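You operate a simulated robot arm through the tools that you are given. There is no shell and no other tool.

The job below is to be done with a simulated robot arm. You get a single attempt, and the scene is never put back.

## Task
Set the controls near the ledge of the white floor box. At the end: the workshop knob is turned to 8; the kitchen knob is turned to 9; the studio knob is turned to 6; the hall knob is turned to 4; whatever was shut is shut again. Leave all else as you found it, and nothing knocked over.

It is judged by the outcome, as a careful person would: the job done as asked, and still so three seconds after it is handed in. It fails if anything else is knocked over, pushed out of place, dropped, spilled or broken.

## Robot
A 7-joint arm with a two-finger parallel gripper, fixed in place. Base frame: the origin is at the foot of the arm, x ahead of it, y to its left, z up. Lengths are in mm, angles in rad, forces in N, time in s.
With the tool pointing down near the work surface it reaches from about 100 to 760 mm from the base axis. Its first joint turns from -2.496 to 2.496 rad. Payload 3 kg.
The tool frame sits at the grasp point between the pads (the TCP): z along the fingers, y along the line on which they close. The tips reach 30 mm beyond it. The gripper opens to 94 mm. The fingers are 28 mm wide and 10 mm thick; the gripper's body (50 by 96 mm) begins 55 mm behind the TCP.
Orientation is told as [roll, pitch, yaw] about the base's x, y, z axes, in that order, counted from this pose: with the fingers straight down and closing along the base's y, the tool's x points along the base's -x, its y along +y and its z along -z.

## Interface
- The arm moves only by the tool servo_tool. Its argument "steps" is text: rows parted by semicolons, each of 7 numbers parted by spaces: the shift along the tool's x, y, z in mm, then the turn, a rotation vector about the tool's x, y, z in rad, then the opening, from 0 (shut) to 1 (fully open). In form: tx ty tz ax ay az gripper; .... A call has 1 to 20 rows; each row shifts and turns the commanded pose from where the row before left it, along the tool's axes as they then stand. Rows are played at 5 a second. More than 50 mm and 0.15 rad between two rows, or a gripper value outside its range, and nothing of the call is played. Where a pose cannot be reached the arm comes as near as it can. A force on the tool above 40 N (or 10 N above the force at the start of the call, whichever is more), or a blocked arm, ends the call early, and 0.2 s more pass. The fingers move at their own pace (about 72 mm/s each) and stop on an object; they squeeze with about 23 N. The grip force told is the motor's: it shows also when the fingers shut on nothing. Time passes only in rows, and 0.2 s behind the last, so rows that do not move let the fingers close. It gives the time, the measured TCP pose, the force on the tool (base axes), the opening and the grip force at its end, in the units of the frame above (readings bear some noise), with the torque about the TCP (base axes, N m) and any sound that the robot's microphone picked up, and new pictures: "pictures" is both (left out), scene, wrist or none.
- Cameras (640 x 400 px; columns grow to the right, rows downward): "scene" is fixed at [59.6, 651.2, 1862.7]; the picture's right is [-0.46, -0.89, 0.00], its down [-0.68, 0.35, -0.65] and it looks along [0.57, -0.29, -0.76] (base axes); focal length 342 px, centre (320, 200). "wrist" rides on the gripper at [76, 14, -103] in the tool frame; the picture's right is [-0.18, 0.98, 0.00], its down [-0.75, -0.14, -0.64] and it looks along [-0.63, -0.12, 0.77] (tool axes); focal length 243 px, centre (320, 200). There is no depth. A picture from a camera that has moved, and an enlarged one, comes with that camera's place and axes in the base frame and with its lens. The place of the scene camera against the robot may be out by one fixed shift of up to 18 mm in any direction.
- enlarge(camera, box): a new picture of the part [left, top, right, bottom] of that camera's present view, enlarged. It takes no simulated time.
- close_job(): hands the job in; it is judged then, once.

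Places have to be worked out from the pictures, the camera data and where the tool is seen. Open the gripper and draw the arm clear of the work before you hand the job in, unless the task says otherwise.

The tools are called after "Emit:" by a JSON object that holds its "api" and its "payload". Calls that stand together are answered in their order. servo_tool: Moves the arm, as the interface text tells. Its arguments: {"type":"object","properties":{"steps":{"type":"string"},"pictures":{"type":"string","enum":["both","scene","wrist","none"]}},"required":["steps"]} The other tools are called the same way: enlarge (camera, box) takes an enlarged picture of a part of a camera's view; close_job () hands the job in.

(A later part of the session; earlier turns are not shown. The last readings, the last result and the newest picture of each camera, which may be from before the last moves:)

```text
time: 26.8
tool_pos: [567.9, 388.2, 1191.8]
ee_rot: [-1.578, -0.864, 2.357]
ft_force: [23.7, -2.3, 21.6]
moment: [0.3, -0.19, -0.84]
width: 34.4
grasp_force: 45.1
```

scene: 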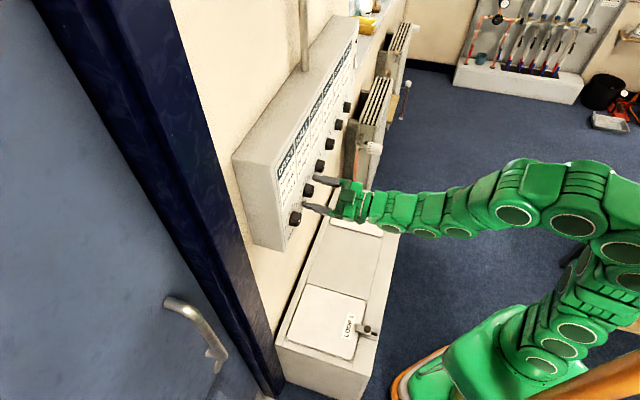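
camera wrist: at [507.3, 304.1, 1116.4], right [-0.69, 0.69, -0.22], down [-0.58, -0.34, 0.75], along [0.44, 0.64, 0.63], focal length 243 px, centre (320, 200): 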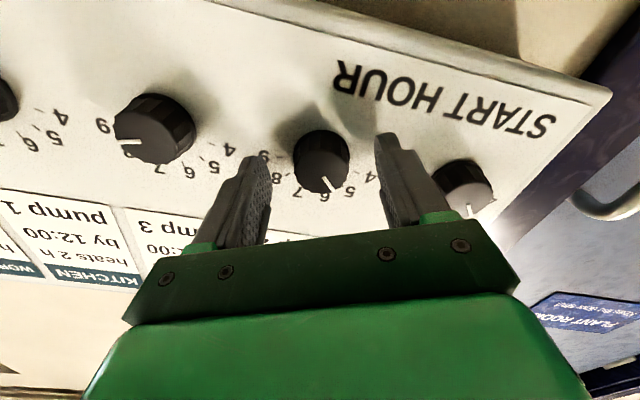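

Rotation builds a consistent −y load, suggesting the knob axis is offset along tool x from where I grip. I'll check from the scene view to measure how the tool axis lies relative to the knob.

Emit:
{"api": "enlarge", "payload": {"camera": "scene", "box": [304, 170, 344, 205]}}

Emit:
{"api": "enlarge", "payload": {"camera": "wrist", "box": [260, 100, 400, 210]}}

```text
11.43 times, centred on (324, 188) of scene
camera zoom: at [59.6, 651.2, 1862.7], right [-0.46, -0.89, 0.0], down [-0.68, 0.35, -0.65], along [0.57, -0.29, -0.76], focal length 3913 px, centre (274, 343)
```

zoom: 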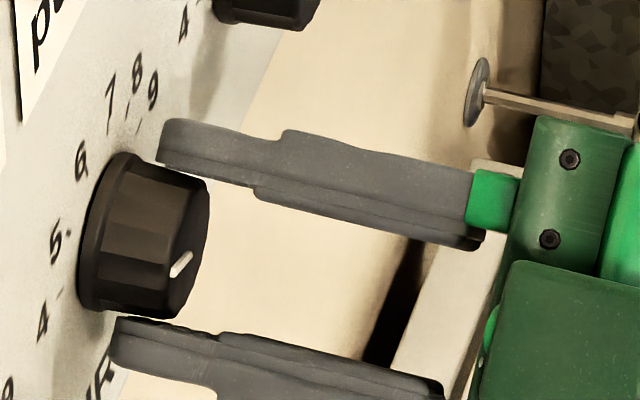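

```text
3.64 times, centred on (330, 155) of wrist
camera zoom: at [522.5, 288.2, 1124.3], right [-0.61, 0.62, -0.5], down [-0.73, -0.18, 0.66], along [0.32, 0.77, 0.56], focal length 882 px, centre (284, 364)
```

zoom: 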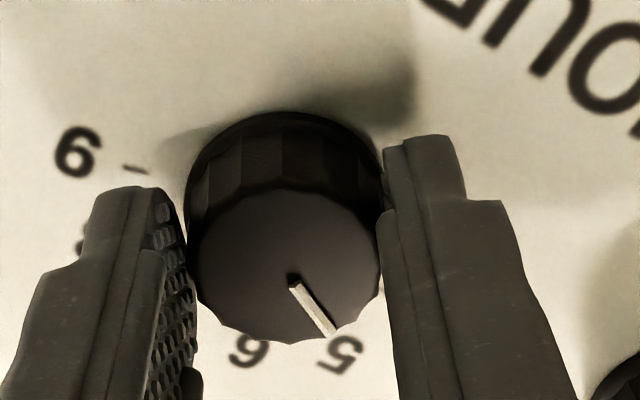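

The scene view shows the knob front at perp ≈697 (panel ≈717) and the knob ~2.3 mm above the tool axis. I'll release, shift (−2.5, −0.7) mm, go 4 mm deeper and regrip, then read the load.

Emit:
{"api": "servo_tool", "payload": {"steps": "0 0 0 0 0 0 0.6; 0 0 0 0 0 0 0.6; -1.3 -0.4 0 0 0 0 0.6; -1.2 -0.3 2 0 0 0 0.6; 0 0 2 0 0 0 0.6; 0 0 0 0 0 0 0.3; 0 0 0 0 0 0 0.3; 0 0 0 0 0 0 0.3", "pictures": "none"}}

```text
time: 28.6
tool_pos: [568.7, 392.2, 1196.0]
ee_rot: [-1.577, -0.864, 2.357]
ft_force: [11.2, -0.3, 9.3]
moment: [0.16, -0.16, -0.4]
width: 35.3
grasp_force: 44.6
```

Load is about 14 N, mainly −y. I'll give −0.5 mm in y and turn a further −0.29 rad toward 4.

Emit:
{"api": "servo_tool", "payload": {"steps": "0 -0.5 0 0 0 0 0.3; 0 0 0 0 0 -0.1 0.3; 0 0 0 0 0 -0.1 0.3; 0 0 0 0 0 -0.09 0.3; 0 0 0 0 0 0 0.3", "pictures": "wrist"}}

Emit:
{"api": "enlarge", "payload": {"camera": "wrist", "box": [260, 100, 400, 210]}}

```text
time: 29.8
tool_pos: [569.8, 392.2, 1195.0]
ee_rot: [-1.572, -0.57, 2.357]
ft_force: [2.9, 5.0, 10.9]
moment: [0.32, -0.34, 0.26]
width: 35.3
grasp_force: 45.3
camera wrist: at [536.1, 279.9, 1141.0], right [-0.48, 0.49, -0.73], down [-0.85, -0.06, 0.52], along [0.21, 0.87, 0.44], focal length 243 px, centre (320, 200)
```

wrist: 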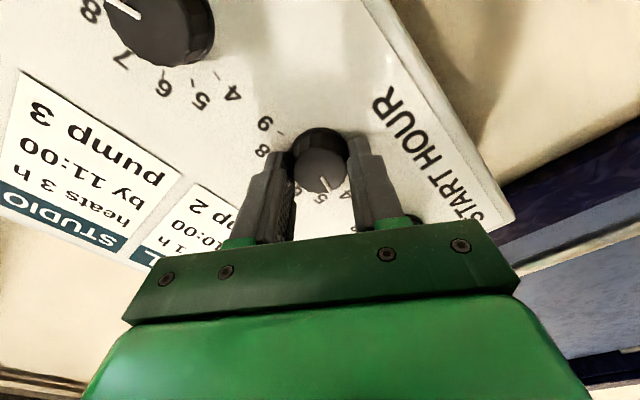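

```text
3.64 times, centred on (330, 155) of wrist
camera zoom: at [536.1, 279.9, 1141.0], right [-0.48, 0.49, -0.73], down [-0.85, -0.06, 0.52], along [0.21, 0.87, 0.44], focal length 882 px, centre (284, 364)
```

zoom: 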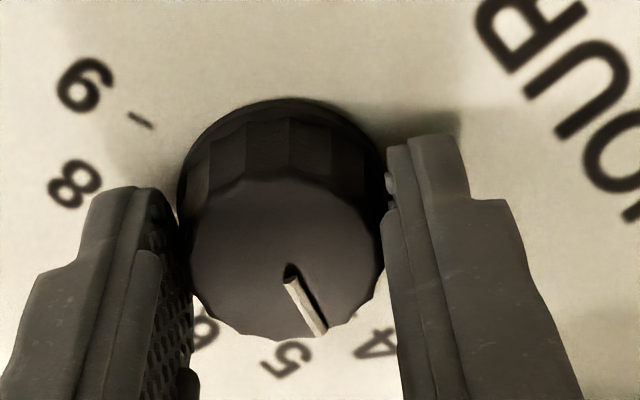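

Alignment is good now (12 N). The pointer reads about −69°; target −75°. I'll turn another −0.1 rad and then release to check.

Emit:
{"api": "servo_tool", "payload": {"steps": "0 0 0 0 0 -0.1 0.3; 0 0 0 0 0 0 0.3; 0 0 0 0 0 0 0.3", "pictures": "none"}}

Emit:
{"api": "enlarge", "payload": {"camera": "wrist", "box": [260, 100, 400, 210]}}

```text
time: 30.6
tool_pos: [569.3, 391.7, 1195.2]
ee_rot: [-1.572, -0.471, 2.356]
ft_force: [-6.5, -3.8, 6.9]
moment: [0.32, 0.1, 0.02]
width: 35.0
grasp_force: 44.5
```

```text
3.64 times, centred on (330, 155) of wrist
camera zoom: at [539.7, 275.9, 1146.6], right [-0.43, 0.43, -0.79], down [-0.88, -0.02, 0.47], along [0.18, 0.9, 0.39], focal length 882 px, centre (284, 364)
```

zoom: 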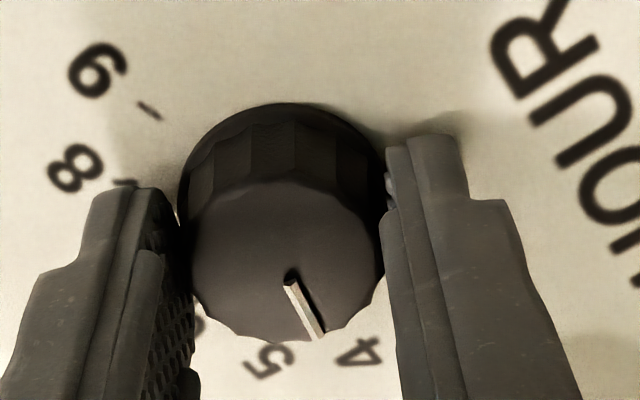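

The pointer moved less than the tool (≈−72.6°) with rising torque, so an end stop near 4 is likely. I'll release and look.

Emit:
{"api": "servo_tool", "payload": {"steps": "0 0 0 0 0 0 0.8; 0 0 0 0 0 0 0.8; 0 0 0 0 0 0 0.8; 0 0 0 0 0 0 0.8", "pictures": "none"}}

Emit:
{"api": "enlarge", "payload": {"camera": "wrist", "box": [250, 90, 410, 220]}}

```text
time: 31.6
tool_pos: [569.5, 391.5, 1195.5]
ee_rot: [-1.575, -0.473, 2.356]
ft_force: [0.0, -0.3, 0.8]
moment: [0.03, 0.0, 0.0]
width: 74.9
grasp_force: 0.0
```

```text
3.08 times, centred on (330, 155) of wrist
camera zoom: at [539.9, 276.1, 1146.6], right [-0.43, 0.43, -0.79], down [-0.88, -0.02, 0.47], along [0.18, 0.9, 0.39], focal length 746 px, centre (289, 338)
```

zoom: 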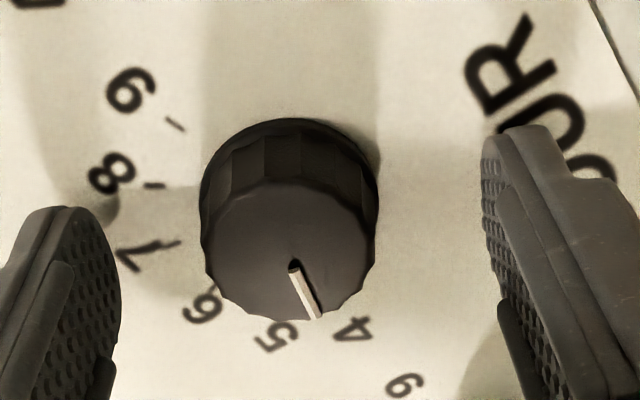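

After release the pointer reads about −70° to −73°, slightly shy of the 4 tick (−75°). I'll regrip and turn a little further.

Emit:
{"api": "servo_tool", "payload": {"steps": "0 0 0 0 0 0 0.3; 0 0 0 0 0 0 0.3; 0 0 0 0 0 0 0.3; 0 0 0 0 0 -0.05 0.3; 0 0 0 0 0 -0.05 0.3; 0 0 0 0 0 0 0.3; 0 0 0 0 0 0 0.3", "pictures": "none"}}

Emit:
{"api": "enlarge", "payload": {"camera": "wrist", "box": [250, 90, 410, 220]}}

```text
time: 33.2
tool_pos: [569.0, 392.1, 1195.0]
ee_rot: [-1.572, -0.373, 2.355]
ft_force: [-22.8, -11.5, -6.2]
moment: [0.47, 0.71, 0.33]
width: 35.3
grasp_force: 44.6
```

```text
3.08 times, centred on (330, 155) of wrist
camera zoom: at [543.2, 272.9, 1153.1], right [-0.37, 0.38, -0.85], down [-0.91, 0.01, 0.41], along [0.16, 0.93, 0.34], focal length 746 px, centre (289, 338)
```

zoom: 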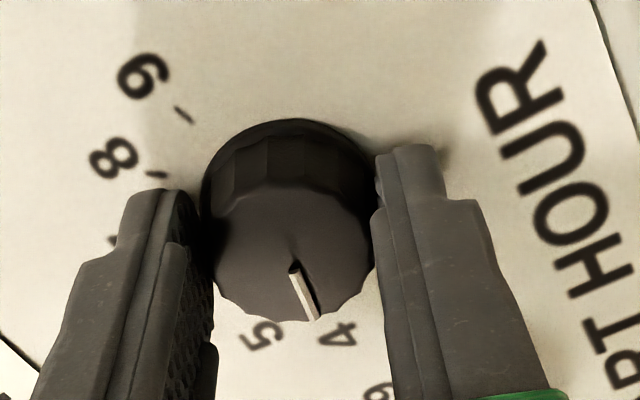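

Torque is rising (≈0.8 N·m), consistent with the end stop at 4; the pointer lines up with the 4. I'll release and verify.

Emit:
{"api": "servo_tool", "payload": {"steps": "0 0 0 0 0 0 0.8; 0 0 0 0 0 0 0.8; 0 0 0 0 0 0 0.8; 0 0 0 0 0 0 0.8", "pictures": "none"}}

Emit:
{"api": "enlarge", "payload": {"camera": "wrist", "box": [250, 90, 410, 220]}}

```text
time: 34.2
tool_pos: [569.9, 392.2, 1195.5]
ee_rot: [-1.57, -0.374, 2.355]
ft_force: [-0.8, -1.2, 0.0]
moment: [0.01, -0.01, -0.01]
width: 75.4
grasp_force: 0.0
```

```text
3.08 times, centred on (330, 155) of wrist
camera zoom: at [543.5, 273.1, 1153.1], right [-0.37, 0.38, -0.85], down [-0.91, 0.01, 0.41], along [0.16, 0.93, 0.34], focal length 746 px, centre (289, 338)
```

zoom: 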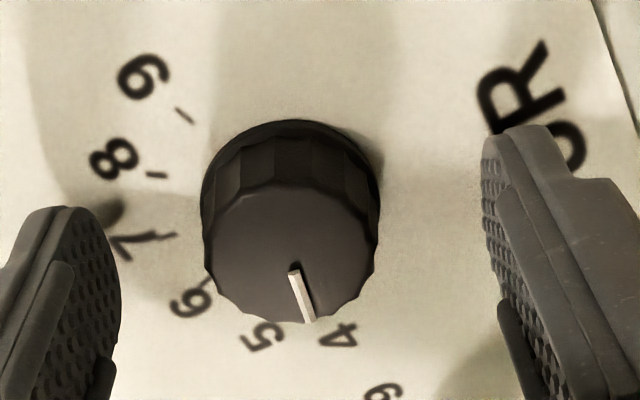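

The knob settles back to the same place (~−72±3°), i.e. at its low stop on "4". I'll turn the open gripper back to level, lift above the knob row, and take an overall look.

Emit:
{"api": "servo_tool", "payload": {"steps": "0 0 -2 0 0 0.133 0.8; 0 0 -2 0 0 0.133 0.8; 0 0 0 0 0 0.133 0.8; 0 0 0 0 0 0.133 0.8; 0 0 0 0 0 0.133 0.8; 0 0 0 0 0 0.133 0.8; 0 0 0 0 0 0.133 0.8; 0 0 0 0 0 0.133 0.8; 0 0 0 0 0 0.133 0.8; -12 0 0 0 0 0 0.8; -12 0 0 0 0 0 0.8; -12 0 0 0 0 0 0.8; -12 0 0 0 0 0 0.8; 0 0 -8 0 0 0 0.8; 0 0 -8 0 0 0 0.8; 0 0 0 0 0 0 0.8", "pictures": "both"}}

Emit:
{"api": "enlarge", "payload": {"camera": "wrist", "box": [240, 10, 420, 140]}}

Emit:
{"api": "enlarge", "payload": {"camera": "wrist", "box": [60, 30, 280, 160]}}

```text
time: 37.6
tool_pos: [554.4, 377.2, 1243.3]
ee_rot: [-3.021, -1.568, -2.478]
ft_force: [0.2, 0.6, -0.2]
moment: [0.03, 0.0, 0.02]
width: 75.5
grasp_force: 0.2
camera wrist: at [472.2, 315.9, 1165.9], right [-0.69, 0.7, 0.18], down [-0.36, -0.55, 0.75], along [0.63, 0.46, 0.63], focal length 243 px, centre (320, 200)
```

scene: 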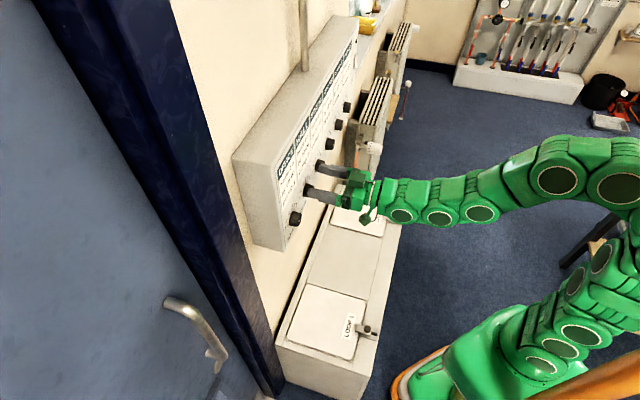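
wrist: 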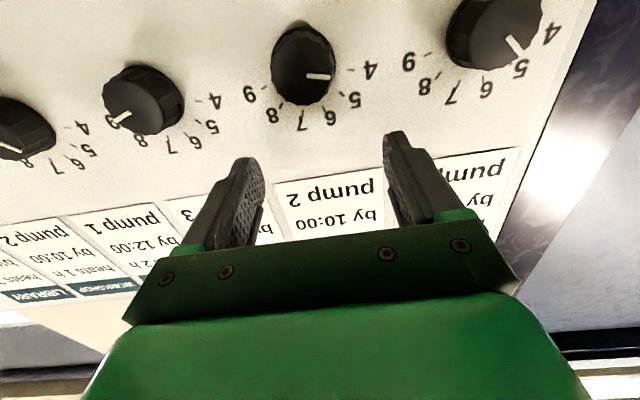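

```text
3.08 times, centred on (330, 75) of wrist
camera zoom: at [472.2, 315.9, 1165.9], right [-0.69, 0.7, 0.18], down [-0.36, -0.55, 0.75], along [0.63, 0.46, 0.63], focal length 746 px, centre (289, 585)
```

zoom: 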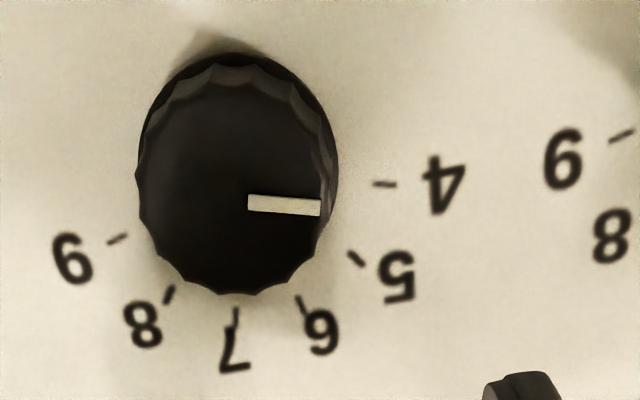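

```text
2.91 times, centred on (170, 95) of wrist
camera zoom: at [472.2, 315.9, 1165.9], right [-0.69, 0.7, 0.18], down [-0.36, -0.55, 0.75], along [0.63, 0.46, 0.63], focal length 706 px, centre (756, 506)
```

zoom: 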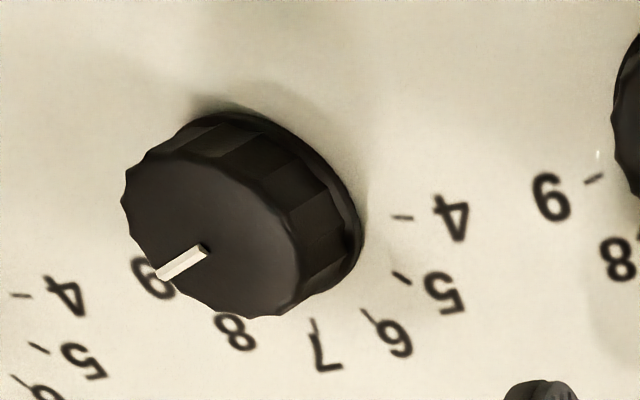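

In this flatter view the hall pointer works out at −74.6°, i.e. on 4. Studio knob computes to ~95–98 mm further right; I'll shift −95 mm in tool y at this height and re-measure.

Emit:
{"api": "servo_tool", "payload": {"steps": "0 -24 0 0 0 0 0.9; 0 -24 0 0 0 0 0.9; 0 -24 0 0 0 0 0.9; 0 -23 0 0 0 0 0.9; 0 0 0 0 0 0 0.9; 0 0 0 0 0 0 0.9", "pictures": "wrist"}}

Emit:
{"api": "enlarge", "payload": {"camera": "wrist", "box": [240, 10, 420, 140]}}

```text
time: 39.0
tool_pos: [622.3, 308.2, 1243.5]
ee_rot: [-2.984, -1.568, -2.516]
ft_force: [-0.3, -1.0, -0.7]
moment: [0.0, 0.0, 0.01]
width: 84.7
grasp_force: 0.1
camera wrist: at [539.1, 247.1, 1166.1], right [-0.69, 0.7, 0.18], down [-0.36, -0.55, 0.75], along [0.63, 0.46, 0.63], focal length 243 px, centre (320, 200)
```

wrist: 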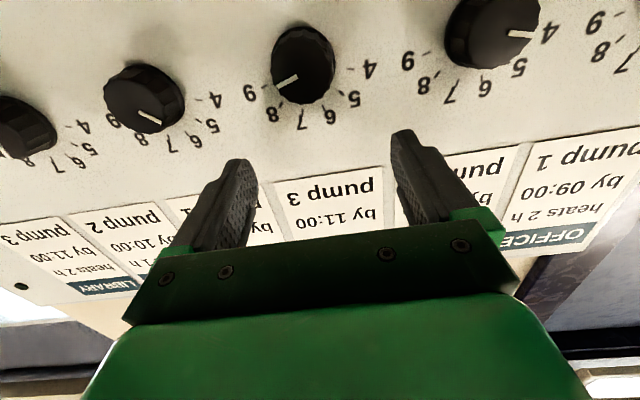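

```text
3.08 times, centred on (330, 75) of wrist
camera zoom: at [539.1, 247.1, 1166.1], right [-0.69, 0.7, 0.18], down [-0.36, -0.55, 0.75], along [0.63, 0.46, 0.63], focal length 746 px, centre (289, 585)
```

zoom: 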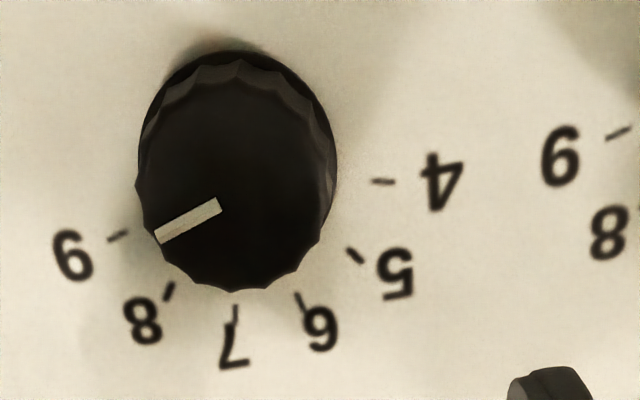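

Same view as the hall one, so the knob spacing is ≈95 mm and I'm lined up on studio (pointer at 9). I'll go forward, down 48 mm, pre-turn +0.78 rad and advance to grip depth (T perp ≈680).

Emit:
{"api": "servo_tool", "payload": {"steps": "0 0 8 0 0 0 0.9; 12 0 0 0 0 0 0.9; 12 0 0 0 0 0 0.9; 12 0 0 0 0 0 0.9; 12 0 0 0 0 0 0.9; 0 0 0 0 0 0.13 0.9; 0 0 0 0 0 0.13 0.9; 0 0 0 0 0 0.13 0.9; 0 0 0 0 0 0.13 0.9; 0 0 0 0 0 0.13 0.9; 0 0 0 0 0 0.13 0.9; 0 0 7 0 0 0 0.9; 0 0 7 0 0 0 0.9; 0 0 0 0 0 0 0.9; 0 0 0 0 0 0 0.9", "pictures": "both"}}

Emit:
{"api": "enlarge", "payload": {"camera": "wrist", "box": [250, 90, 410, 220]}}

Emit:
{"api": "enlarge", "payload": {"camera": "scene", "box": [304, 145, 354, 190]}}

```text
time: 42.2
tool_pos: [638.3, 324.6, 1196.0]
ee_rot: [1.574, -0.79, -0.789]
ft_force: [0.0, 0.4, -0.1]
moment: [-0.04, 0.0, -0.02]
width: 84.6
grasp_force: 0.0
camera wrist: at [520.6, 298.3, 1151.1], right [-0.4, 0.4, 0.82], down [-0.01, -0.9, 0.43], along [0.92, 0.17, 0.37], focal length 243 px, centre (320, 200)
```

scene: 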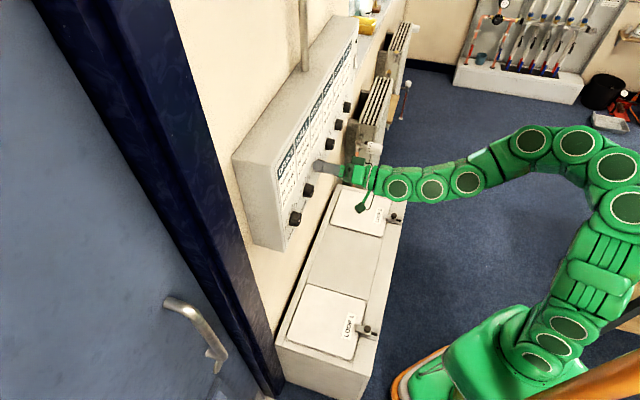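
wrist: 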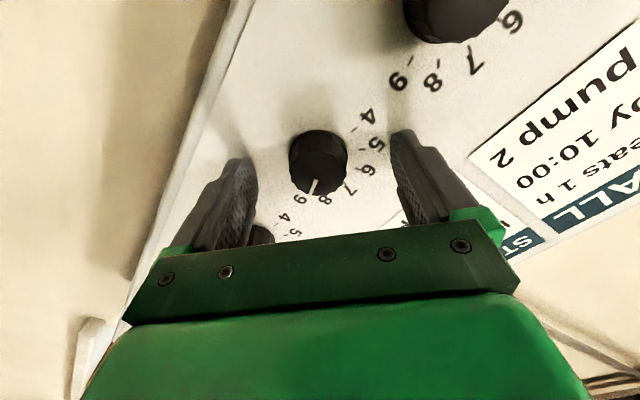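

```text
3.08 times, centred on (330, 155) of wrist
camera zoom: at [520.6, 298.3, 1151.1], right [-0.4, 0.4, 0.82], down [-0.01, -0.9, 0.43], along [0.92, 0.17, 0.37], focal length 746 px, centre (289, 338)
```

zoom: 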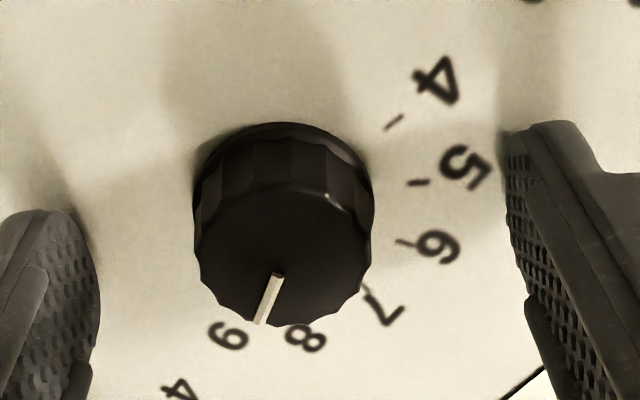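

```text
8.89 times, centred on (329, 168) of scene
camera zoom: at [59.6, 651.2, 1862.7], right [-0.46, -0.89, 0.0], down [-0.68, 0.35, -0.65], along [0.57, -0.29, -0.76], focal length 3043 px, centre (240, 489)
```

zoom: 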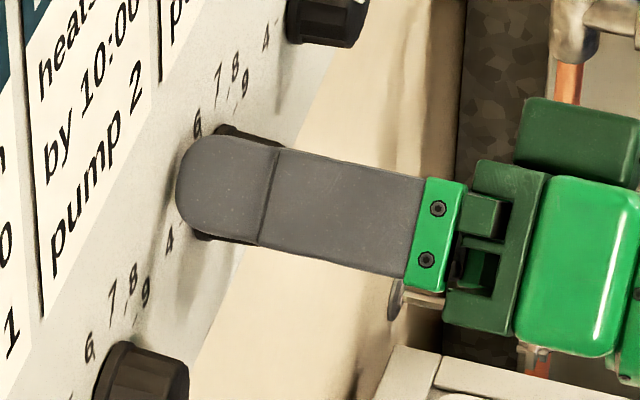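

Compared with the well-aligned hall view, the studio knob sits about (−1.1, −1.5) mm in the tool frame. I'll correct, then close and read the load.

Emit:
{"api": "servo_tool", "payload": {"steps": "-1.1 -1.5 0 0 0 0 0.7; 0 0 0 0 0 0 0.7; 0 0 0 0 0 0 0.3; 0 0 0 0 0 0 0.3; 0 0 0 0 0 0 0.3; 0 0 0 0 0 0 0.3", "pictures": "none"}}

Emit:
{"api": "enlarge", "payload": {"camera": "wrist", "box": [250, 90, 410, 220]}}

```text
time: 43.6
tool_pos: [639.6, 323.6, 1195.8]
ee_rot: [1.575, -0.793, -0.791]
ft_force: [-3.2, 11.0, 12.4]
moment: [0.22, -0.21, 0.42]
width: 35.8
grasp_force: 44.7
```

```text
3.08 times, centred on (330, 155) of wrist
camera zoom: at [521.4, 297.1, 1150.6], right [-0.4, 0.4, 0.82], down [-0.01, -0.9, 0.43], along [0.91, 0.17, 0.37], focal length 746 px, centre (289, 338)
```

zoom: 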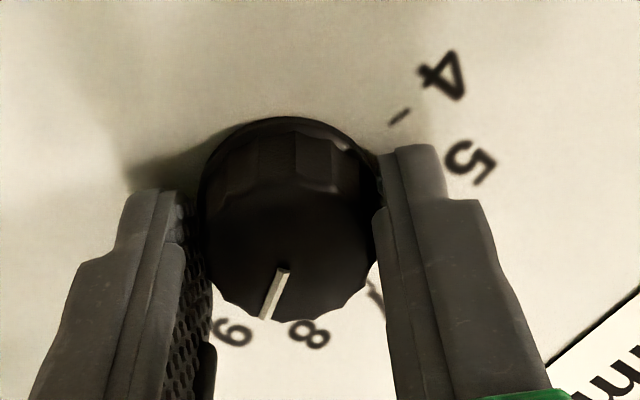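

Load is ~16 N along +y, so I overshot slightly; I'll ease +0.7 mm in y and start turning counter-clockwise −0.78 rad (half of the −90°).

Emit:
{"api": "servo_tool", "payload": {"steps": "0 0.7 0 0 0 0 0.3; 0 0 0 0 0 0 0.3; 0 0 0 0 0 -0.11 0.3; 0 0 0 0 0 -0.11 0.3; 0 0 0 0 0 -0.11 0.3; 0 0 0 0 0 0 0.3", "pictures": "none"}}

```text
time: 45.0
tool_pos: [638.7, 324.4, 1196.3]
ee_rot: [1.578, -1.123, -0.793]
ft_force: [-11.1, 2.6, 23.4]
moment: [0.15, -0.15, 0.56]
width: 35.6
grasp_force: 44.8
```

Turning works; the load now says the knob is up and slightly left. I'll give (−0.9, +0.9) mm and continue.

Emit:
{"api": "servo_tool", "payload": {"steps": "-0.9 0.9 0 0 0 0 0.3; 0 0 0 0 0 -0.1 0.3; 0 0 0 0 0 -0.1 0.3; 0 0 0 0 0 -0.1 0.3; 0 0 0 0 0 0 0.3", "pictures": "none"}}

```text
time: 45.8
tool_pos: [638.5, 323.8, 1195.7]
ee_rot: [1.577, -1.284, -0.793]
ft_force: [-24.6, -17.8, -0.6]
moment: [0.29, -0.29, 0.1]
width: 35.6
grasp_force: 45.2
stopped in row 3: the force on the tool passed its limit at 42 N (the readings are from after the stop); the commanded pose is now the measured one
```

The limit tripped from a transient push along the normal; the commanded pose was reset. I'll continue more slowly in smaller turns.

Emit:
{"api": "servo_tool", "payload": {"steps": "0 0 0 0 0 0 0.3; 0 0 0 0 0 -0.05 0.3; 0 0 0 0 0 -0.05 0.3; 0 0 0 0 0 -0.05 0.3; 0 0 0 0 0 -0.05 0.3; 0 0 0 0 0 -0.05 0.3; 0 0 0 0 0 -0.05 0.3; 0 0 0 0 0 0 0.3", "pictures": "none"}}

Emit:
{"api": "enlarge", "payload": {"camera": "wrist", "box": [250, 90, 410, 220]}}

```text
time: 47.6
tool_pos: [639.2, 325.5, 1196.0]
ee_rot: [-1.649, -1.557, 2.432]
ft_force: [-21.3, -14.0, 2.0]
moment: [-0.04, 0.06, 0.18]
width: 35.7
grasp_force: 45.0
```

```text
3.08 times, centred on (330, 155) of wrist
camera zoom: at [556.5, 262.1, 1118.9], right [-0.7, 0.7, 0.17], down [-0.36, -0.55, 0.75], along [0.62, 0.46, 0.63], focal length 746 px, centre (289, 338)
```

zoom: 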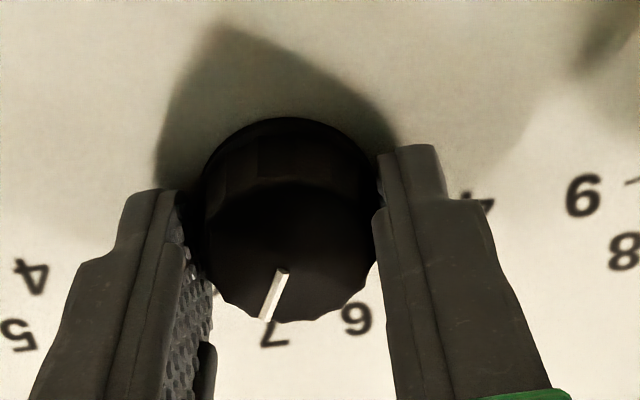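

Half done: pointer ≈+26°. A steady ~25 N push away from the wall suggests I'm too deep; I'll release, back off 3 mm, and regrip before continuing.

Emit:
{"api": "servo_tool", "payload": {"steps": "0 0 0 0 0 0 0.6; 0 0 0 0 0 0 0.6; 0 0 0 0 0 0 0.6; 0 0 -3 0 0 0 0.6; 0 0 0 0 0 0 0.6; 0 0 0 0 0 0 0.6", "pictures": "none"}}

Emit:
{"api": "enlarge", "payload": {"camera": "wrist", "box": [250, 90, 410, 220]}}

Emit:
{"api": "enlarge", "payload": {"camera": "scene", "box": [304, 145, 354, 190]}}

```text
time: 49.0
tool_pos: [635.6, 323.5, 1194.8]
ee_rot: [-1.616, -1.557, 2.397]
ft_force: [0.1, -0.2, -0.3]
moment: [-0.02, 0.01, 0.0]
width: 56.2
grasp_force: 0.1
```

```text
3.08 times, centred on (330, 155) of wrist
camera zoom: at [554.2, 260.2, 1118.6], right [-0.7, 0.7, 0.17], down [-0.36, -0.55, 0.76], along [0.62, 0.46, 0.63], focal length 746 px, centre (289, 338)
```

zoom: 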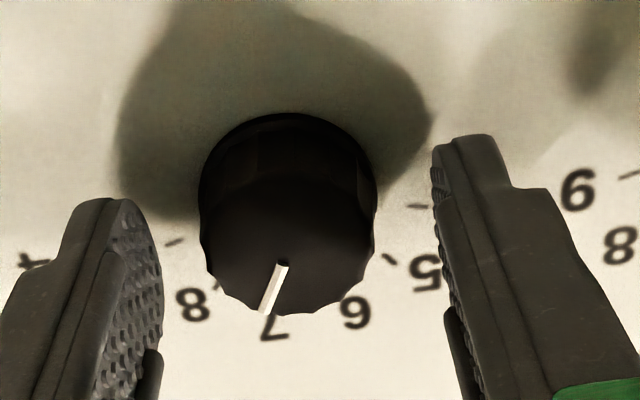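

```text
8.89 times, centred on (329, 168) of scene
camera zoom: at [59.6, 651.2, 1862.7], right [-0.46, -0.89, 0.0], down [-0.68, 0.35, -0.65], along [0.57, -0.29, -0.76], focal length 3043 px, centre (240, 489)
```

zoom: 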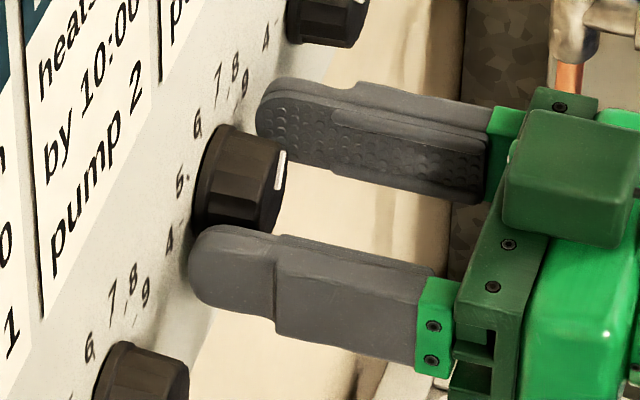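

Now perp 678, centred within ~0.5 mm, pointer ≈+27°. I'll nudge (−0.5, −0.5), regrip and turn −0.42 rad slowly.

Emit:
{"api": "servo_tool", "payload": {"steps": "-0.5 -0.5 0 0 0 0 0.6; 0 0 0 0 0 0 0.3; 0 0 0 0 0 0 0.3; 0 0 0 0 0 0 0.3; 0 0 0 0 0 -0.07 0.3; 0 0 0 0 0 -0.07 0.3; 0 0 0 0 0 -0.07 0.3; 0 0 0 0 0 -0.07 0.3; 0 0 0 0 0 -0.07 0.3; 0 0 0 0 0 -0.07 0.3; 0 0 0 0 0 0 0.3", "pictures": "none"}}

```text
time: 51.4
tool_pos: [637.4, 323.6, 1195.9]
ee_rot: [-1.572, -1.137, 2.357]
ft_force: [-19.0, 26.6, -6.2]
moment: [0.27, -0.18, 1.24]
width: 35.0
grasp_force: 45.4
```

Load is ~32 N to the left; I'll give way (−0.4, +1.1) mm and continue −0.28 rad.

Emit:
{"api": "servo_tool", "payload": {"steps": "-0.2 0.6 0 0 0 0 0.3; -0.2 0.5 0 0 0 0 0.3; 0 0 0 0 0 -0.07 0.3; 0 0 0 0 0 -0.07 0.3; 0 0 0 0 0 -0.07 0.3; 0 0 0 0 0 -0.07 0.3; 0 0 0 0 0 0 0.3", "pictures": "none"}}

Emit:
{"api": "enlarge", "payload": {"camera": "wrist", "box": [250, 90, 410, 220]}}

```text
time: 53.0
tool_pos: [635.9, 324.8, 1195.3]
ee_rot: [-1.571, -0.857, 2.355]
ft_force: [-26.8, 1.2, -13.8]
moment: [-0.26, 0.27, 0.72]
width: 35.1
grasp_force: 44.7
```

```text
3.08 times, centred on (330, 155) of wrist
camera zoom: at [591.2, 223.5, 1128.2], right [-0.61, 0.61, -0.5], down [-0.73, -0.18, 0.66], along [0.31, 0.77, 0.55], focal length 746 px, centre (289, 338)
```

zoom: 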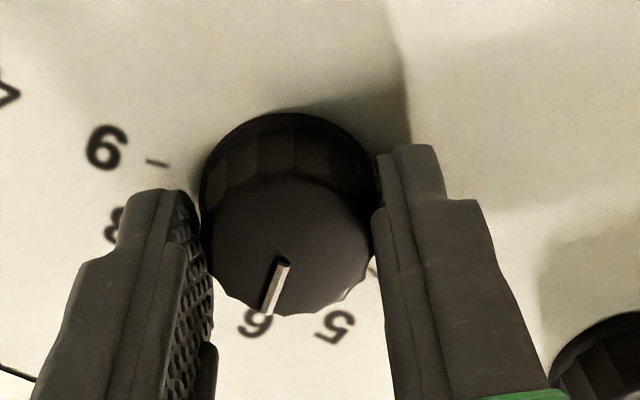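

Pointer now ≈ −16.6° (6 is −15°). I'll release and check where it settles.

Emit:
{"api": "servo_tool", "payload": {"steps": "0 0 0 0 0 0 0.7; 0 0 0 0 0 0 0.7; 0 0 0 0 0 0 0.7; 0 0 0 0 0 0 0.7", "pictures": "none"}}

Emit:
{"api": "enlarge", "payload": {"camera": "wrist", "box": [250, 90, 410, 220]}}

```text
time: 54.0
tool_pos: [637.3, 322.4, 1195.8]
ee_rot: [-1.572, -0.858, 2.356]
ft_force: [0.3, 0.5, 0.5]
moment: [-0.02, -0.03, -0.01]
width: 65.8
grasp_force: 0.1
```

```text
3.08 times, centred on (330, 155) of wrist
camera zoom: at [591.4, 223.7, 1128.4], right [-0.61, 0.61, -0.5], down [-0.73, -0.18, 0.66], along [0.31, 0.77, 0.56], focal length 746 px, centre (289, 338)
```

zoom: 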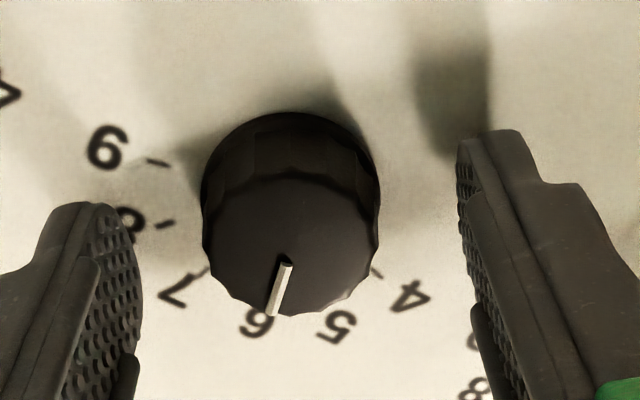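

It settled at about −16 to −18° with a measurement bias of ~2°, so essentially on 6. I'll turn the open gripper back level, lift clear, and verify from the flatter view.

Emit:
{"api": "servo_tool", "payload": {"steps": "0 0 -1 0 0 0.12 0.8; 0 0 -1 0 0 0.12 0.8; 0 0 0 0 0 0.12 0.8; 0 0 0 0 0 0.12 0.8; 0 0 0 0 0 0.12 0.8; 0 0 0 0 0 0.114 0.8; -12 0 0 0 0 0 0.8; -12 0 0 0 0 0 0.8; -12 0 0 0 0 0 0.8; -12 0 0 0 0 0 0.8; 0 0 -8 0 0 0 0.8; 0 0 -8 0 0 0 0.8; 0 0 0 0 0 0 0.8; 0 0 0 0 0 0 0.8", "pictures": "wrist"}}

Emit:
{"api": "enlarge", "payload": {"camera": "wrist", "box": [240, 10, 420, 140]}}

Emit:
{"api": "enlarge", "payload": {"camera": "wrist", "box": [60, 30, 280, 160]}}

```text
time: 57.0
tool_pos: [625.3, 310.9, 1243.4]
ee_rot: [2.123, -1.569, -1.342]
ft_force: [-0.2, -0.9, -0.3]
moment: [0.03, 0.02, -0.02]
width: 75.1
grasp_force: 0.0
camera wrist: at [542.0, 248.1, 1166.8], right [-0.69, 0.7, 0.18], down [-0.35, -0.55, 0.75], along [0.63, 0.46, 0.63], focal length 243 px, centre (320, 200)
```

wrist: 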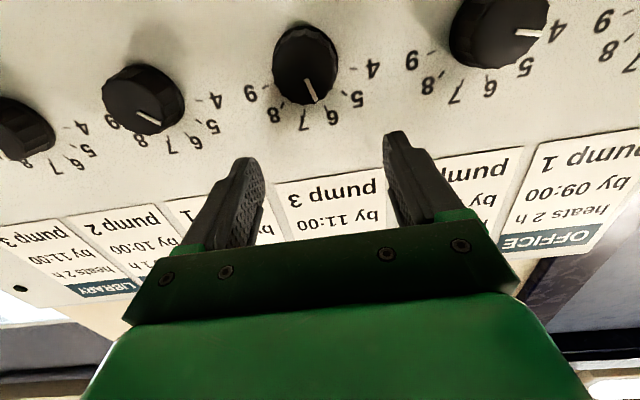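

```text
3.08 times, centred on (330, 75) of wrist
camera zoom: at [542.0, 248.1, 1166.8], right [-0.69, 0.7, 0.18], down [-0.35, -0.55, 0.75], along [0.63, 0.46, 0.63], focal length 746 px, centre (289, 585)
```

zoom: 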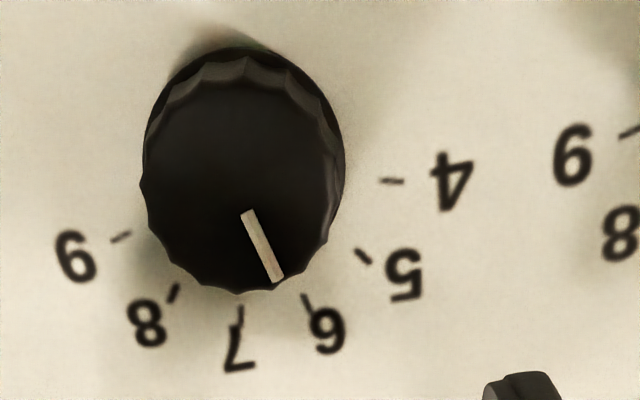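

```text
2.91 times, centred on (170, 95) of wrist
camera zoom: at [542.0, 248.1, 1166.8], right [-0.69, 0.7, 0.18], down [-0.35, -0.55, 0.75], along [0.63, 0.46, 0.63], focal length 706 px, centre (756, 506)
```

zoom: 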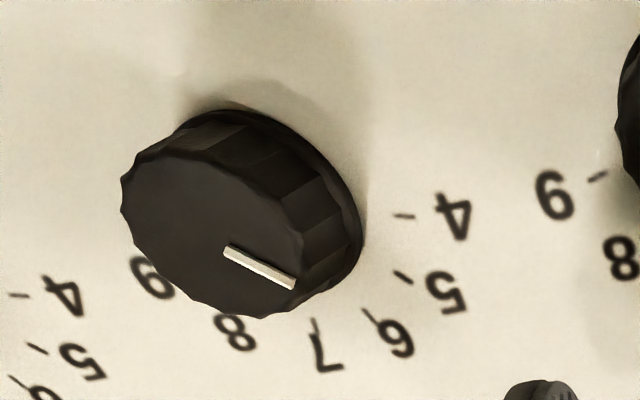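

Studio's pointer computes to −15.4°, on 6. Next the kitchen knob (at 5, −45°): I'll shift −97 mm along tool y at this height.

Emit:
{"api": "servo_tool", "payload": {"steps": "0 -25 0 0 0 0 0.9; 0 -24 0 0 0 0 0.9; 0 -24 0 0 0 0 0.9; 0 -24 0 0 0 0 0.9; 0 0 0 0 0 0 0.9; 0 0 0 0 0 0 0.9", "pictures": "wrist"}}

Emit:
{"api": "enlarge", "payload": {"camera": "wrist", "box": [240, 10, 420, 140]}}

```text
time: 58.4
tool_pos: [693.3, 241.0, 1245.7]
ee_rot: [2.361, -1.569, -1.578]
ft_force: [0.5, -0.7, 0.9]
moment: [0.0, 0.0, 0.0]
width: 84.5
grasp_force: 0.2
camera wrist: at [609.5, 180.4, 1168.6], right [-0.69, 0.7, 0.18], down [-0.35, -0.55, 0.75], along [0.63, 0.46, 0.63], focal length 243 px, centre (320, 200)
```

wrist: 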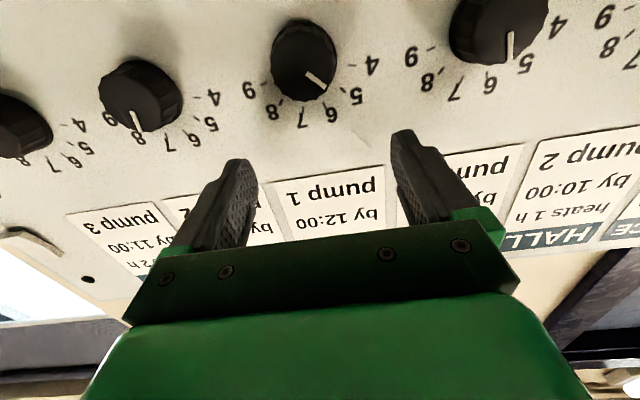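

```text
3.08 times, centred on (330, 75) of wrist
camera zoom: at [609.5, 180.4, 1168.6], right [-0.69, 0.7, 0.18], down [-0.35, -0.55, 0.75], along [0.63, 0.46, 0.63], focal length 746 px, centre (289, 585)
```

zoom: 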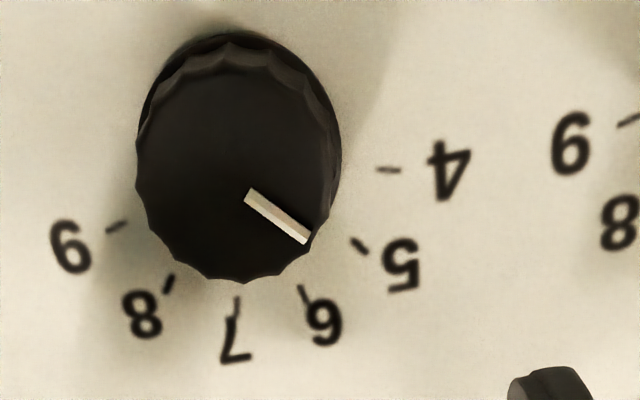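

Kitchen knob is about 0.7 mm left of the tool axis, z≈1195, pointer at 5. I'll correct, go down 50 mm, pre-turn −1.04 rad, and advance to perp ≈678.

Emit:
{"api": "servo_tool", "payload": {"steps": "0 0.7 5 0 0 0 0.9; 12.6 0 0 0 0 0 0.9; 12.6 0 0 0 0 0 0.9; 12.6 0 0 0 0 0 0.9; 12.6 0 0 0 0 0 0.9; 0 0 0 0 0 -0.13 0.9; 0 0 0 0 0 -0.13 0.9; 0 0 0 0 0 -0.13 0.9; 0 0 0 0 0 -0.13 0.9; 0 0 0 0 0 -0.13 0.9; 0 0 0 0 0 -0.13 0.9; 0 0 0 0 0 -0.13 0.9; 0 0 0 0 0 -0.13 0.9; 0 0 6 0 0 0 0.8; 0 0 6 0 0 0 0.8; 0 0 0 0 0 0 0.8; 0 0 0 0 0 0 0.8", "pictures": "both"}}

Emit:
{"api": "enlarge", "payload": {"camera": "wrist", "box": [250, 90, 410, 220]}}

```text
time: 62.0
tool_pos: [703.7, 254.6, 1193.1]
ee_rot: [-1.571, -0.529, 2.355]
ft_force: [0.4, 0.7, -0.5]
moment: [0.02, 0.01, -0.03]
width: 75.0
grasp_force: 0.2
camera wrist: at [672.1, 141.0, 1141.9], right [-0.46, 0.47, -0.75], down [-0.86, -0.04, 0.5], along [0.2, 0.88, 0.42], focal length 243 px, centre (320, 200)
```

scene: 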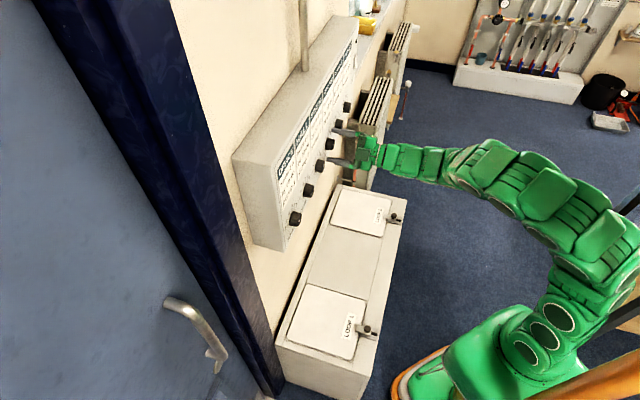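
wrist: 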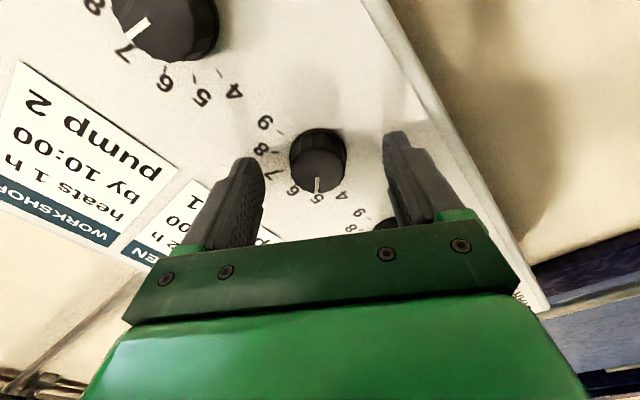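

```text
3.08 times, centred on (330, 155) of wrist
camera zoom: at [672.1, 141.0, 1141.9], right [-0.46, 0.47, -0.75], down [-0.86, -0.04, 0.5], along [0.2, 0.88, 0.42], focal length 746 px, centre (289, 338)
```

zoom: 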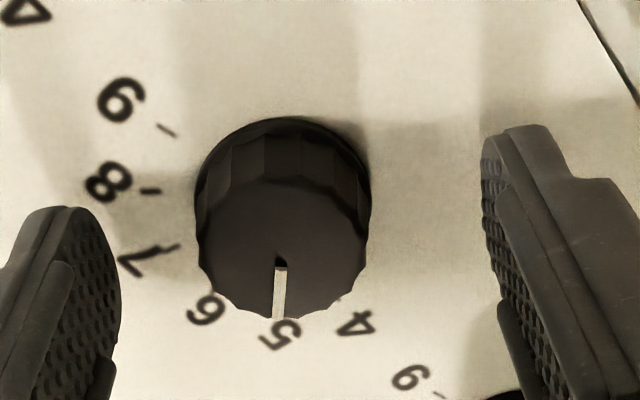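

Knob offset in the tool frame is about (−2.1, −1.7) mm (K ≈ lateral 316.6, z 1195.6, matching the tick-based estimate). I'll correct, close and read the load.

Emit:
{"api": "servo_tool", "payload": {"steps": "-1.1 -0.9 0 0 0 0 0.7; -1 -0.8 0 0 0 0 0.7; 0 0 0 0 0 0 0.5; 0 0 0 0 0 0 0.3; 0 0 0 0 0 0 0.3; 0 0 0 0 0 0 0.3", "pictures": "none"}}

Emit:
{"api": "enlarge", "payload": {"camera": "wrist", "box": [250, 90, 410, 220]}}

```text
time: 63.4
tool_pos: [703.0, 255.8, 1195.3]
ee_rot: [-1.571, -0.53, 2.356]
ft_force: [-5.5, -0.5, -5.6]
moment: [-0.09, 0.08, 0.2]
width: 34.6
grasp_force: 45.4
```

```text
3.08 times, centred on (330, 155) of wrist
camera zoom: at [671.3, 141.2, 1144.1], right [-0.46, 0.46, -0.75], down [-0.86, -0.04, 0.5], along [0.2, 0.88, 0.42], focal length 746 px, centre (289, 338)
```

zoom: 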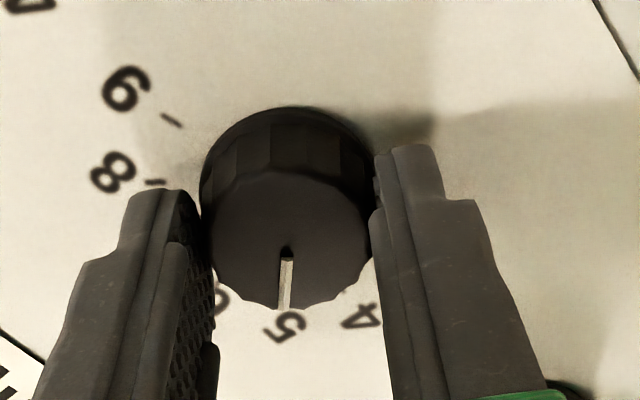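

Load is only ~8 N. I'll ease +0.3 mm in y and turn clockwise +0.5 rad slowly.

Emit:
{"api": "servo_tool", "payload": {"steps": "0 0.3 0 0 0 0 0.3; 0 0 0 0 0 0.08 0.3; 0 0 0 0 0 0.08 0.3; 0 0 0 0 0 0.08 0.3; 0 0 0 0 0 0.08 0.3; 0 0 0 0 0 0.08 0.3; 0 0 0 0 0 0.08 0.3; 0 0 0 0 0 0 0.3", "pictures": "none"}}

```text
time: 65.2
tool_pos: [703.0, 255.2, 1194.7]
ee_rot: [-1.571, -1.01, 2.355]
ft_force: [-27.8, -24.1, 5.8]
moment: [0.25, -0.17, 0.16]
width: 34.8
grasp_force: 44.8
```

Most of the load is now along the wall normal (~37 N pushing back). I'll back out 1 mm to relieve it and continue turning.

Emit:
{"api": "servo_tool", "payload": {"steps": "0 0 -0.7 0 0 0 0.3; 0 0 -0.7 0 0 0 0.3; 0 0 0 0 0 0 0.3", "pictures": "none"}}

```text
time: 66.0
tool_pos: [704.1, 254.2, 1195.8]
ee_rot: [-1.575, -1.011, 2.357]
ft_force: [25.2, 5.5, 6.6]
moment: [0.1, -0.05, -0.43]
width: 34.5
grasp_force: 45.2
```

Stiffness is ~42 N/mm, so half-millimetre corrections suffice. I'll trim (+0.4 in z, slight right) and continue clockwise with a small back-out per row.

Emit:
{"api": "servo_tool", "payload": {"steps": "0.1 -0.2 0.4 0 0 0 0.3; 0 0 -0.1 0 0 0.08 0.3; 0 0 -0.1 0 0 0.08 0.3; 0 0 -0.1 0 0 0.08 0.3; 0 0 -0.1 0 0 0.08 0.3; 0 0 0 0 0 0 0.3", "pictures": "none"}}

```text
time: 67.4
tool_pos: [701.7, 254.3, 1195.0]
ee_rot: [-1.573, -1.332, 2.36]
ft_force: [25.9, 6.1, 9.7]
moment: [0.35, -0.35, -0.3]
width: 34.4
grasp_force: 44.8
```

Similar balance (~22 N along the normal, 17 N lateral). I'll trim by (−0.1, −0.3, +0.5) mm and keep turning.

Emit:
{"api": "servo_tool", "payload": {"steps": "-0.1 -0.3 0.5 0 0 0 0.3; 0 0 0 0 0 0.08 0.3; 0 0 0 0 0 0.08 0.3; 0 0 0 0 0 0.08 0.3; 0 0 0 0 0 0.08 0.3; 0 0 0 0 0 0 0.3", "pictures": "none"}}

Emit:
{"api": "enlarge", "payload": {"camera": "wrist", "box": [250, 90, 410, 220]}}

```text
time: 68.8
tool_pos: [702.4, 253.3, 1194.9]
ee_rot: [1.575, -1.489, -0.794]
ft_force: [-2.1, -27.3, -1.5]
moment: [0.37, -0.43, -0.52]
width: 34.5
grasp_force: 44.7
```

```text
3.08 times, centred on (330, 155) of wrist
camera zoom: at [615.6, 195.9, 1120.6], right [-0.68, 0.68, 0.26], down [-0.31, -0.6, 0.74], along [0.66, 0.42, 0.62], focal length 746 px, centre (289, 338)
```

zoom: 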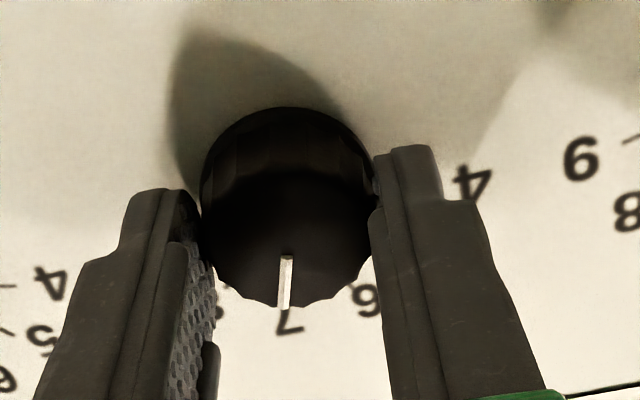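

Pointer ≈ 7 already (tool near level). Trim (−0.4 y, −0.4 z) and continue clockwise.

Emit:
{"api": "servo_tool", "payload": {"steps": "0 -0.4 -0.4 0 0 0 0.3; 0 0 0 0 0 0.08 0.3; 0 0 0 0 0 0.08 0.3; 0 0 0 0 0 0.08 0.3; 0 0 0 0 0 0.08 0.3; 0 0 0 0 0 0 0.3", "pictures": "none"}}

```text
time: 70.2
tool_pos: [704.0, 254.4, 1195.2]
ee_rot: [1.57, -1.17, -0.787]
ft_force: [17.2, -16.4, -0.2]
moment: [-0.36, 0.36, -0.68]
width: 34.4
grasp_force: 44.8
```

Only a rightward load (~24 N) remains. Trim (−0.2, −0.55) mm and continue.

Emit:
{"api": "servo_tool", "payload": {"steps": "-0.2 -0.55 0 0 0 0 0.3; 0 0 0 0 0 0.08 0.3; 0 0 0 0 0 0.08 0.3; 0 0 0 0 0 0.08 0.3; 0 0 0 0 0 0.08 0.3; 0 0 0 0 0 0 0.3", "pictures": "none"}}

Emit:
{"api": "enlarge", "payload": {"camera": "wrist", "box": [250, 90, 410, 220]}}

```text
time: 71.6
tool_pos: [704.1, 253.4, 1195.4]
ee_rot: [1.571, -0.85, -0.787]
ft_force: [-17.3, -30.1, -16.1]
moment: [-0.3, 0.28, -0.24]
width: 34.4
grasp_force: 44.9
```

```text
3.08 times, centred on (330, 155) of wrist
camera zoom: at [587.4, 224.0, 1147.3], right [-0.44, 0.44, 0.79], down [-0.03, -0.88, 0.47], along [0.9, 0.18, 0.4], focal length 746 px, centre (289, 338)
```

zoom: 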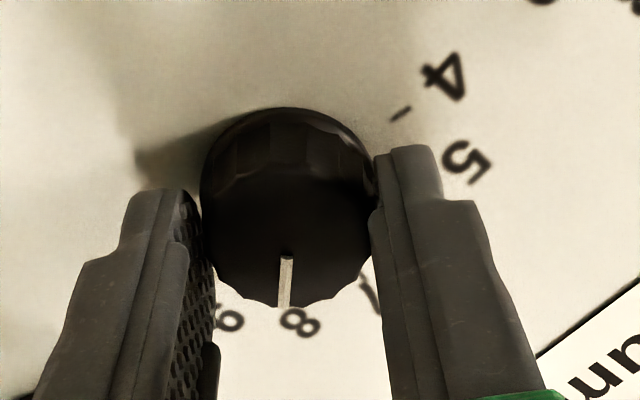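

Knob ≈55° now, needs 75°. Trim (0.1, −0.3, −0.6) and turn another +0.32 rad.

Emit:
{"api": "servo_tool", "payload": {"steps": "0.1 -0.3 -0.6 0 0 0 0.3; 0 0 0 0 0 0.08 0.3; 0 0 0 0 0 0.08 0.3; 0 0 0 0 0 0.08 0.3; 0 0 0 0 0 0.08 0.3; 0 0 0 0 0 0 0.3", "pictures": "none"}}

Emit:
{"api": "enlarge", "payload": {"camera": "wrist", "box": [250, 90, 410, 220]}}

```text
time: 73.0
tool_pos: [704.0, 252.6, 1194.8]
ee_rot: [1.569, -0.53, -0.787]
ft_force: [-5.2, 2.2, -10.1]
moment: [-0.27, 0.27, 0.32]
width: 33.9
grasp_force: 45.5
```

```text
3.08 times, centred on (330, 155) of wrist
camera zoom: at [579.0, 232.1, 1168.5], right [-0.24, 0.24, 0.94], down [0.05, -0.96, 0.26], along [0.97, 0.11, 0.22], focal length 746 px, centre (289, 338)
```

zoom: 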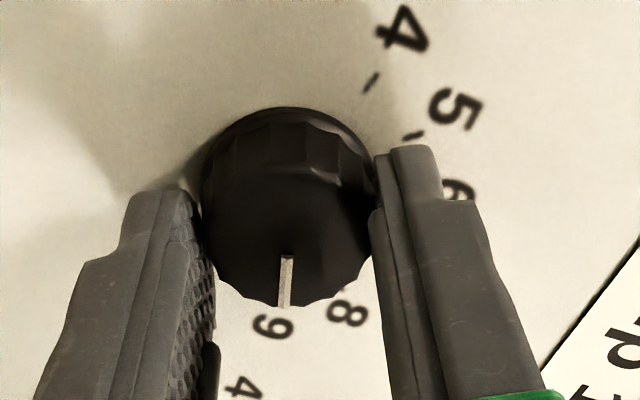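

Pointer is within ~2° of 9. I'll turn +0.07 rad more, then release and check.

Emit:
{"api": "servo_tool", "payload": {"steps": "0 0 0 0 0 0.035 0.3; 0 0 0 0 0 0.035 0.3; 0 0 0 0 0 0 0.3; 0 0 0 0 0 0 0.7; 0 0 0 0 0 0 0.7; 0 0 0 0 0 0 0.7; 0 0 0 0 0 0 0.7", "pictures": "none"}}

Emit:
{"api": "enlarge", "payload": {"camera": "wrist", "box": [250, 90, 410, 220]}}

```text
time: 74.6
tool_pos: [703.9, 252.9, 1195.8]
ee_rot: [1.572, -0.46, -0.788]
ft_force: [-0.1, -0.4, -0.6]
moment: [0.0, 0.01, -0.01]
width: 65.9
grasp_force: 0.0
```

```text
3.08 times, centred on (330, 155) of wrist
camera zoom: at [578.0, 232.8, 1173.8], right [-0.19, 0.19, 0.96], down [0.07, -0.98, 0.21], along [0.98, 0.1, 0.18], focal length 746 px, centre (289, 338)
```

zoom: 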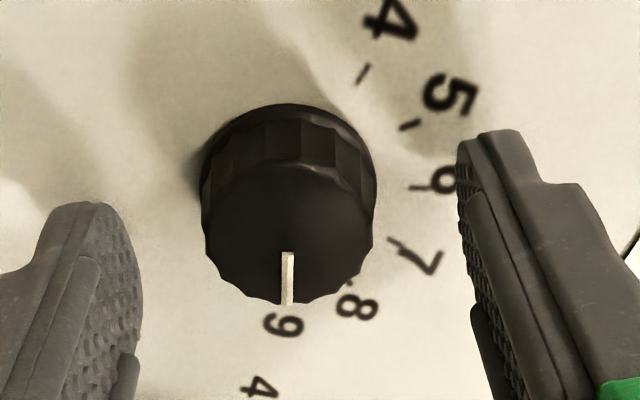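

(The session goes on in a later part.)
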